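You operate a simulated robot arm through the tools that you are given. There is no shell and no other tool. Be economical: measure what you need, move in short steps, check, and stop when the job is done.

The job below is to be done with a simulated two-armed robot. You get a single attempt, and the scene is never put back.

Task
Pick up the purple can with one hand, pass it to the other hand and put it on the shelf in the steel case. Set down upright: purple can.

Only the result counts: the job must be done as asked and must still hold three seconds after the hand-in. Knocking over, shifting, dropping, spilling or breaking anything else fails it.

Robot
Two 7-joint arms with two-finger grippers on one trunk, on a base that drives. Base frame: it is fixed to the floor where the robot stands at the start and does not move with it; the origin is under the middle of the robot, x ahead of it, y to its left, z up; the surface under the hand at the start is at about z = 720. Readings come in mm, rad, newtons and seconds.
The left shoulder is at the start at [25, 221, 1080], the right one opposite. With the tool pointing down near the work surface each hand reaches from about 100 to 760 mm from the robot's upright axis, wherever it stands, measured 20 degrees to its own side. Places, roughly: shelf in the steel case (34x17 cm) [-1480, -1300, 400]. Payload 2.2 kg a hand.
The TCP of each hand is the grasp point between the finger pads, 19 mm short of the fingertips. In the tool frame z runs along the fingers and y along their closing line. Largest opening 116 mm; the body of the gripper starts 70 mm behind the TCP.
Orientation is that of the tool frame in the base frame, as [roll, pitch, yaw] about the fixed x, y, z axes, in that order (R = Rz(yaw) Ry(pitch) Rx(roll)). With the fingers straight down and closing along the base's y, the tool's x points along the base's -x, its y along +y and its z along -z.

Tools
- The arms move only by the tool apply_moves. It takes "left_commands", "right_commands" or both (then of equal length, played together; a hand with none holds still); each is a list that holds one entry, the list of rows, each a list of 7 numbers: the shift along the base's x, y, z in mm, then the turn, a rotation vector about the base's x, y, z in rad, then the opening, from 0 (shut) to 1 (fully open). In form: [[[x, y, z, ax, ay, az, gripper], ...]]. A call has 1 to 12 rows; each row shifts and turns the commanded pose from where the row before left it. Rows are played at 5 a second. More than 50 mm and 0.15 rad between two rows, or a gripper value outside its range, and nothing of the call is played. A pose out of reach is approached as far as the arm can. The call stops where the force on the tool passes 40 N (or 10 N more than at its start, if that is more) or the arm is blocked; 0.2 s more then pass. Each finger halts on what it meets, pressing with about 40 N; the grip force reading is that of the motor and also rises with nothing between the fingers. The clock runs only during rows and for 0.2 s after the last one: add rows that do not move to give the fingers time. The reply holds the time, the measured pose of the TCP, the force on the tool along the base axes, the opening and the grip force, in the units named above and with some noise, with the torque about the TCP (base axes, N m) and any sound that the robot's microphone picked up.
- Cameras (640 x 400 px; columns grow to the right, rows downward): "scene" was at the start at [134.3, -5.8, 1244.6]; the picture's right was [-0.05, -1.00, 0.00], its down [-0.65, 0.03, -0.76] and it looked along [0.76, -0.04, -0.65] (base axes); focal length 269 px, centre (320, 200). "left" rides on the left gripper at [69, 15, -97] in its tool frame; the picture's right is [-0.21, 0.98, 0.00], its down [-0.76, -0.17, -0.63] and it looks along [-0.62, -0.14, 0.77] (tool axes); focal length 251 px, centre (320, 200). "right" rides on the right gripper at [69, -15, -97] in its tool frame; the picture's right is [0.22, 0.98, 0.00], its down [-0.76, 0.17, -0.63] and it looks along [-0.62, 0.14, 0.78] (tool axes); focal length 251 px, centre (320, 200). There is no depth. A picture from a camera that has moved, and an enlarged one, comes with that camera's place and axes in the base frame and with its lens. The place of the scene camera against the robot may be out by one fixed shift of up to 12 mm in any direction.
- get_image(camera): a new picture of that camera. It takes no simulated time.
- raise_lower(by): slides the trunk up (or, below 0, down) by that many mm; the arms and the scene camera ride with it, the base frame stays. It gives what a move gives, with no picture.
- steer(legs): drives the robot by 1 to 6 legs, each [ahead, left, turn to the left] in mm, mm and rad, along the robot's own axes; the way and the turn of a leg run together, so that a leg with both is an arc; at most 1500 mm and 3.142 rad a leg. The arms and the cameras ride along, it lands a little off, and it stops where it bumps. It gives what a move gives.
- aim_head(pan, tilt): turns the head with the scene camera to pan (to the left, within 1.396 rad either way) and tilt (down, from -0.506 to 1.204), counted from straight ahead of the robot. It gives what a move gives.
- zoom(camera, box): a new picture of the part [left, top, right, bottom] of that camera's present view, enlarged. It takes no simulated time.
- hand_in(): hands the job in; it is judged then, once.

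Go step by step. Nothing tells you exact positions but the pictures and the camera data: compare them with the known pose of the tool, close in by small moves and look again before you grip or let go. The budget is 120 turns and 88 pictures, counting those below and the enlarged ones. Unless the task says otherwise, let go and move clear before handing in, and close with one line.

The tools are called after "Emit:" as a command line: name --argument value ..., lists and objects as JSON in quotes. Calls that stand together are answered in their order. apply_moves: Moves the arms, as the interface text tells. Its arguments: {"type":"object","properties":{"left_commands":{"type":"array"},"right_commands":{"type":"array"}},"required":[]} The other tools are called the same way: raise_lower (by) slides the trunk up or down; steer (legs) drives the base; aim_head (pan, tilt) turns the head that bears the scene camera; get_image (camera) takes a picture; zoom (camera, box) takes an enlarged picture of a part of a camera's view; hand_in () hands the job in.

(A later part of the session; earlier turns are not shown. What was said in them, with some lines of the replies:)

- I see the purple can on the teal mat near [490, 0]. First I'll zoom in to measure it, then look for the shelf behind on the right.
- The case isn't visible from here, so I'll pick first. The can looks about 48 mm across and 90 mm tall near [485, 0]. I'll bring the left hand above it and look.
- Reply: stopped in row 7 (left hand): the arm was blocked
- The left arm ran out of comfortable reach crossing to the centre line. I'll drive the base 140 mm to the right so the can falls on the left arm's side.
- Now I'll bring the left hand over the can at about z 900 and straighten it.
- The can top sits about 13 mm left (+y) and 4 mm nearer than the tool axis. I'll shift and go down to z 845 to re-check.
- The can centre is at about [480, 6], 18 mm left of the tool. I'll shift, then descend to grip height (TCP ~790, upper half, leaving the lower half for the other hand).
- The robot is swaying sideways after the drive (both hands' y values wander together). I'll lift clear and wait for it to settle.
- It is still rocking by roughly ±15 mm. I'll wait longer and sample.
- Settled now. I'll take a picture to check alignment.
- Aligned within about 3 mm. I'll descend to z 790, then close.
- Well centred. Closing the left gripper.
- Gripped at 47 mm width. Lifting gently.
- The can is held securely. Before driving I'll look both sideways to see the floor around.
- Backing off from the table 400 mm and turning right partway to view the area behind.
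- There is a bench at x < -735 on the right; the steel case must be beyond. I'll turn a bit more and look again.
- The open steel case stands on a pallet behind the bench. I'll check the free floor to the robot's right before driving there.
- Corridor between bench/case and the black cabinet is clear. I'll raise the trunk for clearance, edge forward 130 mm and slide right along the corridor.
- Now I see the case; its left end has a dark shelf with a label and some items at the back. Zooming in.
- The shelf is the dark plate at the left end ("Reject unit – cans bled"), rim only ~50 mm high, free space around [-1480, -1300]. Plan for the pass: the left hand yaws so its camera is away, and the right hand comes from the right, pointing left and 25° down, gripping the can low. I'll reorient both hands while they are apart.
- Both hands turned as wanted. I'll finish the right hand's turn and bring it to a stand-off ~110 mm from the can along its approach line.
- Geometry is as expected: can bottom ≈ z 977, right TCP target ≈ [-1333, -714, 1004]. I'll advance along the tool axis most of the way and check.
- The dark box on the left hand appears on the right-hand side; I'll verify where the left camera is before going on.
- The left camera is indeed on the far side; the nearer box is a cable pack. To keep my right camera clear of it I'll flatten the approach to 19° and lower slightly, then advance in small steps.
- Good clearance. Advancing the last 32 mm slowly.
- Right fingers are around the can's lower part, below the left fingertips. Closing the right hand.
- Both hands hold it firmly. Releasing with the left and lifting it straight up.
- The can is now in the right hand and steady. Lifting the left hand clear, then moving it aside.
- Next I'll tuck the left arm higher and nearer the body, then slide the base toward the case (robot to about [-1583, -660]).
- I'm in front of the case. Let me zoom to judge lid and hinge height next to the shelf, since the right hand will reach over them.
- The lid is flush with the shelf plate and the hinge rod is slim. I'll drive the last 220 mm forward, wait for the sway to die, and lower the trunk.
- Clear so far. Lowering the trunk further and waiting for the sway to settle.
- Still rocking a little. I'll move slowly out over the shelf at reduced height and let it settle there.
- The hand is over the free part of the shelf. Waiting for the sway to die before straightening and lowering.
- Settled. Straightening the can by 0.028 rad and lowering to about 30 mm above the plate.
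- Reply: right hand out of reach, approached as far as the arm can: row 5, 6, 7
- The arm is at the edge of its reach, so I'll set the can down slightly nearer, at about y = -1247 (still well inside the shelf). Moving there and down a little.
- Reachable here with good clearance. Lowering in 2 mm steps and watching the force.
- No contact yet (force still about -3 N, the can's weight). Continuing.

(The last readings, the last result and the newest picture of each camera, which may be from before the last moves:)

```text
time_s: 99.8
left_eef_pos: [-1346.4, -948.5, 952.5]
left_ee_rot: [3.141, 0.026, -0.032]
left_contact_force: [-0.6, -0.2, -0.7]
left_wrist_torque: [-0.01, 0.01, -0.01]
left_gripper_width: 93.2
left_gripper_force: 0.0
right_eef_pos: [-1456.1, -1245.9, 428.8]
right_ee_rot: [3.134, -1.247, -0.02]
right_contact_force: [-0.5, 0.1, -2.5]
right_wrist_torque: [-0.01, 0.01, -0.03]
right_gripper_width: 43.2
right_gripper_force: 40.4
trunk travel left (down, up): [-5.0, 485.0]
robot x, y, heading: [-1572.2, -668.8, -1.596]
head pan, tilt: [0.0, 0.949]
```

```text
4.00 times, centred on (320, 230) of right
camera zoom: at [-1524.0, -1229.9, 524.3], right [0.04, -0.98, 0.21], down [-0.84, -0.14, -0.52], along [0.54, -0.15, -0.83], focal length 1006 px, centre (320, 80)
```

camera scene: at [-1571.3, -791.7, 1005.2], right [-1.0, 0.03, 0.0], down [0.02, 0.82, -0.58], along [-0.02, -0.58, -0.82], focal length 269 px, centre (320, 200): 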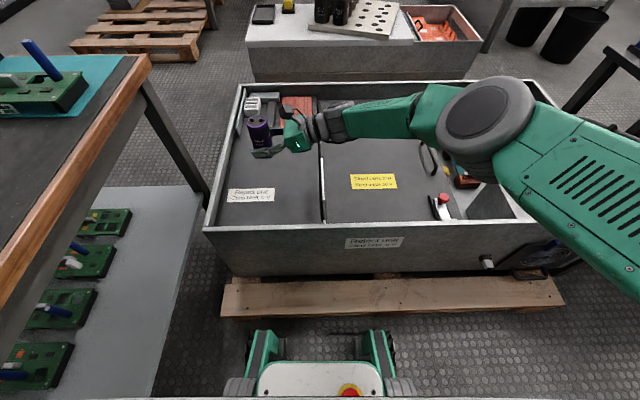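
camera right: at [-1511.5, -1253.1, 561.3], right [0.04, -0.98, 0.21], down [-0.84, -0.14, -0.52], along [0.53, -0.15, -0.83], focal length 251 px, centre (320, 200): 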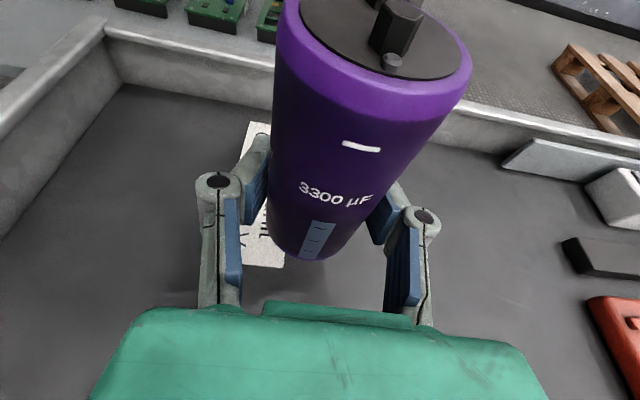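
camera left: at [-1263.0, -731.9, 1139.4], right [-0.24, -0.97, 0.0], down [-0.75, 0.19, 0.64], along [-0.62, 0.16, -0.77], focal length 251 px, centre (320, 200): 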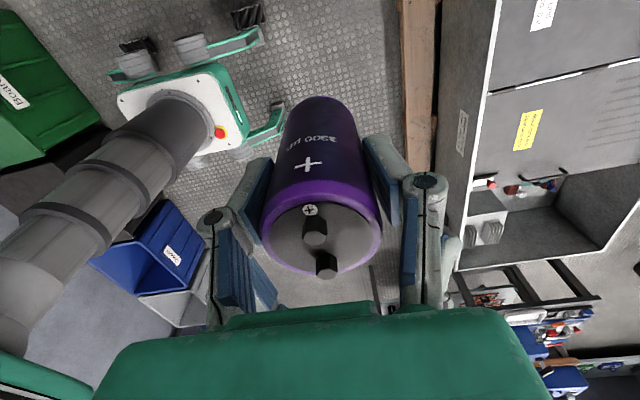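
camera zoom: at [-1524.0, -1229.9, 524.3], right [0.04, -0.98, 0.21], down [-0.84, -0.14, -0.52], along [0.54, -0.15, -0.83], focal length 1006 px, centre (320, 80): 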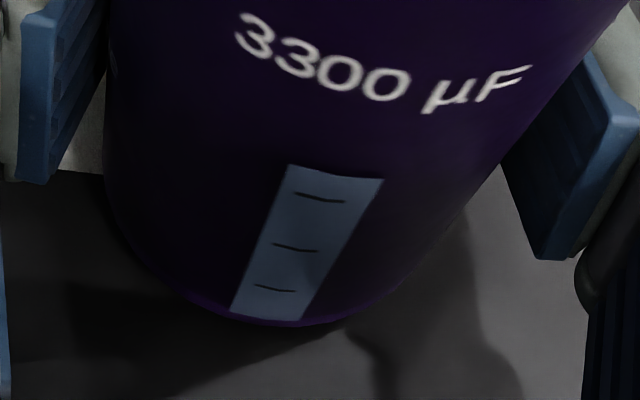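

The gap to the plate is just a few millimetres. Continuing in 1.5 mm steps.

Emit:
apply_moves --right_commands '[[[0, 0, -1.5, 0, 0, 0, 0], [0, 0, 0, 0, 0, 0, 0]]]'

Emit:
apply_moves --right_commands '[[[0, 0, -1.5, 0, 0, 0, 0], [0, 0, 0, 0, 0, 0, 0]]]'

Emit:
apply_moves --right_commands '[[[0, 0, -1, 0, 0, 0, 0], [0, 0, 0, 0, 0, 0, 0]]]'

Emit:
zoom --camera "right" --box '[240, 180, 400, 280]'

```text
time_s: 100.4
left_eef_pos: [-1346.6, -948.4, 953.2]
left_ee_rot: [-3.14, 0.025, -0.031]
left_contact_force: [-0.2, 0.0, -0.2]
left_wrist_torque: [0.01, 0.02, 0.0]
left_gripper_width: 92.5
left_gripper_force: 0.0
right_eef_pos: [-1456.9, -1247.1, 426.6]
right_ee_rot: [3.134, -1.247, -0.019]
right_contact_force: [0.0, 0.6, -2.4]
right_wrist_torque: [0.01, -0.01, -0.01]
right_gripper_width: 43.0
right_gripper_force: 40.1
trunk travel left (down, up): [-5.0, 485.0]
robot x, y, heading: [-1576.7, -671.3, -1.6]
head pan, tilt: [0.0, 0.949]
```

```text
time_s: 101.0
left_eef_pos: [-1345.4, -946.5, 952.2]
left_ee_rot: [3.142, 0.025, -0.03]
left_contact_force: [-0.3, -0.1, 0.4]
left_wrist_torque: [0.01, -0.01, 0.03]
left_gripper_width: 92.8
left_gripper_force: 0.1
right_eef_pos: [-1457.1, -1245.7, 425.8]
right_ee_rot: [3.134, -1.248, -0.023]
right_contact_force: [0.7, 0.5, -2.8]
right_wrist_torque: [0.02, 0.0, 0.0]
right_gripper_width: 43.0
right_gripper_force: 39.7
trunk travel left (down, up): [-5.0, 485.0]
robot x, y, heading: [-1574.2, -667.7, -1.6]
head pan, tilt: [0.0, 0.949]
```

```text
time_s: 101.6
left_eef_pos: [-1345.6, -948.2, 952.1]
left_ee_rot: [3.141, 0.027, -0.031]
left_contact_force: [-0.2, -0.8, 0.0]
left_wrist_torque: [0.02, 0.02, -0.04]
left_gripper_width: 92.6
left_gripper_force: 0.0
right_eef_pos: [-1457.0, -1246.9, 424.4]
right_ee_rot: [3.132, -1.247, -0.022]
right_contact_force: [0.6, -1.5, -0.7]
right_wrist_torque: [-0.02, 0.03, 0.03]
right_gripper_width: 43.1
right_gripper_force: 40.0
trunk travel left (down, up): [-5.0, 485.0]
robot x, y, heading: [-1573.6, -667.5, -1.601]
head pan, tilt: [0.0, 0.949]
```

```text
4.00 times, centred on (320, 230) of right
camera zoom: at [-1524.5, -1230.1, 520.8], right [0.04, -0.98, 0.21], down [-0.84, -0.14, -0.52], along [0.54, -0.15, -0.83], focal length 1006 px, centre (320, 80)
```

zoom: 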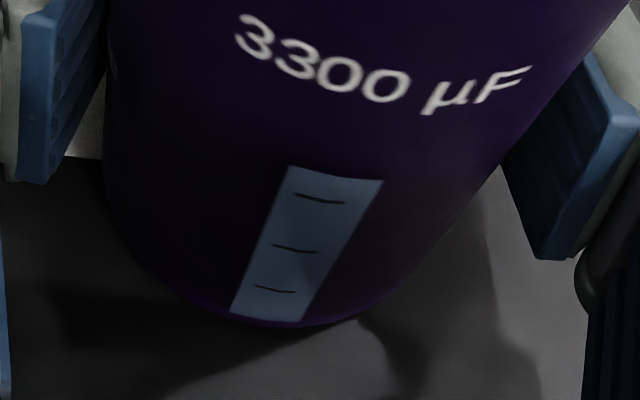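

Force just began to change (‑2.8 → ‑0.7 N), suggesting first contact. A couple more 1 mm steps to seat it.

Emit:
apply_moves --right_commands '[[[0, 0, -1, 0, 0, 0, 0], [0, 0, 0, 0, 0, 0, 0]]]'

Emit:
apply_moves --right_commands '[[[0, 0, -0.7, 0, 0, 0, 0], [0, 0, 0, 0, 0, 0, 0]]]'

```text
time_s: 102.2
left_eef_pos: [-1345.9, -948.2, 952.9]
left_ee_rot: [-3.14, 0.027, -0.033]
left_contact_force: [-0.4, -1.0, 0.1]
left_wrist_torque: [0.04, 0.01, -0.04]
left_gripper_width: 92.7
left_gripper_force: 0.0
right_eef_pos: [-1456.4, -1246.3, 425.3]
right_ee_rot: [3.129, -1.249, -0.018]
right_contact_force: [-0.4, -1.6, 4.6]
right_wrist_torque: [-0.05, 0.18, 0.05]
right_gripper_width: 42.6
right_gripper_force: 39.9
trunk travel left (down, up): [-5.0, 485.0]
robot x, y, heading: [-1575.1, -668.8, -1.608]
head pan, tilt: [0.0, 0.949]
```

```text
time_s: 102.8
left_eef_pos: [-1346.2, -946.4, 953.3]
left_ee_rot: [3.141, 0.027, -0.032]
left_contact_force: [-0.3, 0.5, -0.6]
left_wrist_torque: [0.0, 0.03, -0.02]
left_gripper_width: 92.9
left_gripper_force: 0.0
right_eef_pos: [-1455.2, -1246.4, 424.4]
right_ee_rot: [3.126, -1.252, -0.014]
right_contact_force: [4.0, -1.3, 16.0]
right_wrist_torque: [0.1, 0.39, 0.05]
right_gripper_width: 42.9
right_gripper_force: 39.7
trunk travel left (down, up): [-5.0, 485.0]
robot x, y, heading: [-1574.1, -672.8, -1.598]
head pan, tilt: [0.0, 0.949]
```

The can stands on the plate (16 N). I'll ease the load slightly, then open gently.

Emit:
apply_moves --right_commands '[[[0, 0, 0.8, 0, 0, 0, 0], [0, 0, 0, 0, 0, 0, 0], [0, 0, 0, 0, 0, 0, 0.42], [0, 0, 0, 0, 0, 0, 0.5], [0, 0, 0, 0, 0, 0, 0.6], [0, 0, 0, 0, 0, 0, 0.7], [0, 0, 0, 0, 0, 0, 0.7]]]'

Emit:
get_image --camera "right"

Emit:
zoom --camera "scene" --box '[220, 80, 380, 200]'

```text
time_s: 104.4
left_eef_pos: [-1345.8, -947.7, 953.0]
left_ee_rot: [3.141, 0.025, -0.031]
left_contact_force: [0.1, 0.1, -0.1]
left_wrist_torque: [0.0, 0.0, -0.02]
left_gripper_width: 93.0
left_gripper_force: 0.1
right_eef_pos: [-1457.0, -1245.5, 422.8]
right_ee_rot: [3.134, -1.249, -0.019]
right_contact_force: [0.8, -0.5, -0.9]
right_wrist_torque: [0.01, -0.01, 0.0]
right_gripper_width: 81.3
right_gripper_force: 0.0
trunk travel left (down, up): [-5.0, 485.0]
robot x, y, heading: [-1576.6, -674.2, -1.6]
head pan, tilt: [0.0, 0.949]
```

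```text
33 pictures are left
camera right: at [-1524.3, -1230.2, 519.3], right [0.04, -0.98, 0.21], down [-0.84, -0.14, -0.52], along [0.54, -0.15, -0.83], focal length 251 px, centre (320, 200)
```

right: 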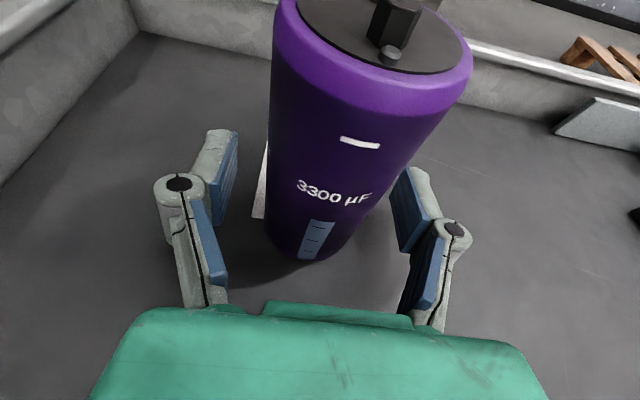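

```text
3.33 times, centred on (300, 140) of scene
camera zoom: at [-1570.3, -791.3, 1005.2], right [-1.0, 0.03, 0.0], down [0.02, 0.81, -0.58], along [-0.02, -0.58, -0.82], focal length 896 px, centre (387, 400)
```

zoom: 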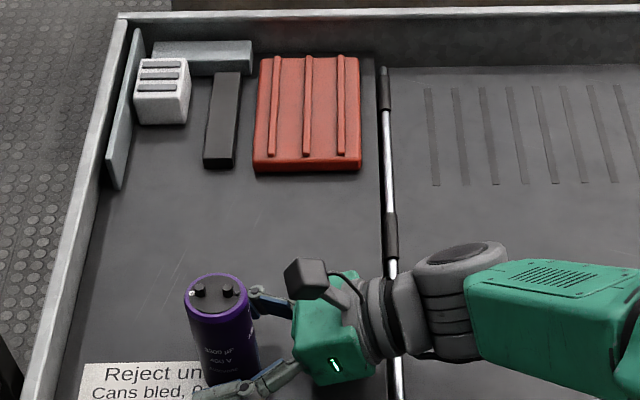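

The can stands upright and free. Backing the right hand off along its own axis, then up.

Emit:
apply_moves --right_commands '[[[-8, 0, 2.7, 0, 0, 0, 0.8], [-12, 0, 4, 0, 0, 0, 0.8], [-15, 0, 5, 0, 0, 0, 0.8], [-15, 0, 5, 0, 0, 0, 0.8], [-15, 0, 5, 0, 0, 0, 0.8], [-15, 0, 5, 0, 0, 0, 0.8], [-15, 0, 5, 0, 0, 0, 0.8], [-10, 5, 15, 0, 0, 0, 0.8], [0, 10, 20, 0, 0, 0, 0.8], [0, 10, 20, 0, 0, 0, 0.8], [0, 10, 20, 0, 0, 0, 0.8], [0, 0, 0, 0, 0, 0, 0.8]]]'

Emit:
get_image --camera "scene"

Emit:
zoom --camera "scene" --box '[220, 80, 380, 200]'

```text
time_s: 107.0
left_eef_pos: [-1345.7, -948.5, 953.3]
left_ee_rot: [-3.141, 0.026, -0.031]
left_contact_force: [0.2, -0.2, 0.3]
left_wrist_torque: [0.03, -0.01, 0.01]
left_gripper_width: 93.0
left_gripper_force: 0.1
right_eef_pos: [-1561.9, -1212.2, 532.0]
right_ee_rot: [3.134, -1.249, -0.022]
right_contact_force: [0.7, 0.6, 0.1]
right_wrist_torque: [0.01, 0.0, -0.01]
right_gripper_width: 93.1
right_gripper_force: 0.0
trunk travel left (down, up): [-5.0, 485.0]
robot x, y, heading: [-1574.7, -671.1, -1.601]
head pan, tilt: [0.0, 0.949]
```

```text
31 pictures are left
camera scene: at [-1571.3, -791.3, 1005.2], right [-1.0, 0.03, 0.0], down [0.02, 0.81, -0.58], along [-0.02, -0.58, -0.82], focal length 269 px, centre (320, 200)
```

scene: 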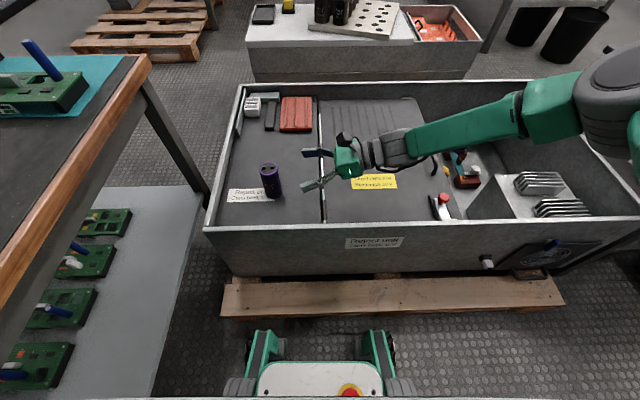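

```text
3.33 times, centred on (300, 140) of scene
camera zoom: at [-1571.3, -791.3, 1005.2], right [-1.0, 0.03, 0.0], down [0.02, 0.81, -0.58], along [-0.02, -0.58, -0.82], focal length 896 px, centre (387, 400)
```

zoom: 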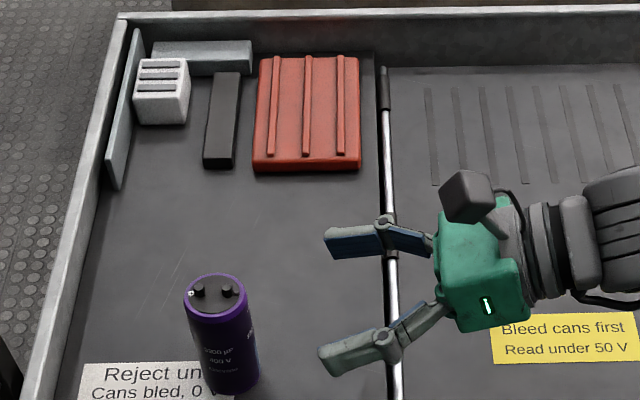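

The can stands upright on the shelf at about [-1456, -1247], and both hands are clear of it. Nothing else in view has moved, so I'm handing in.

Emit:
hand_in

```text
The job is handed in.
```

I picked up the purple can with the left hand, passed it to the right hand and set it upright on the steel case shelf. The last picture before hand-in showed it standing there with both hands clear.
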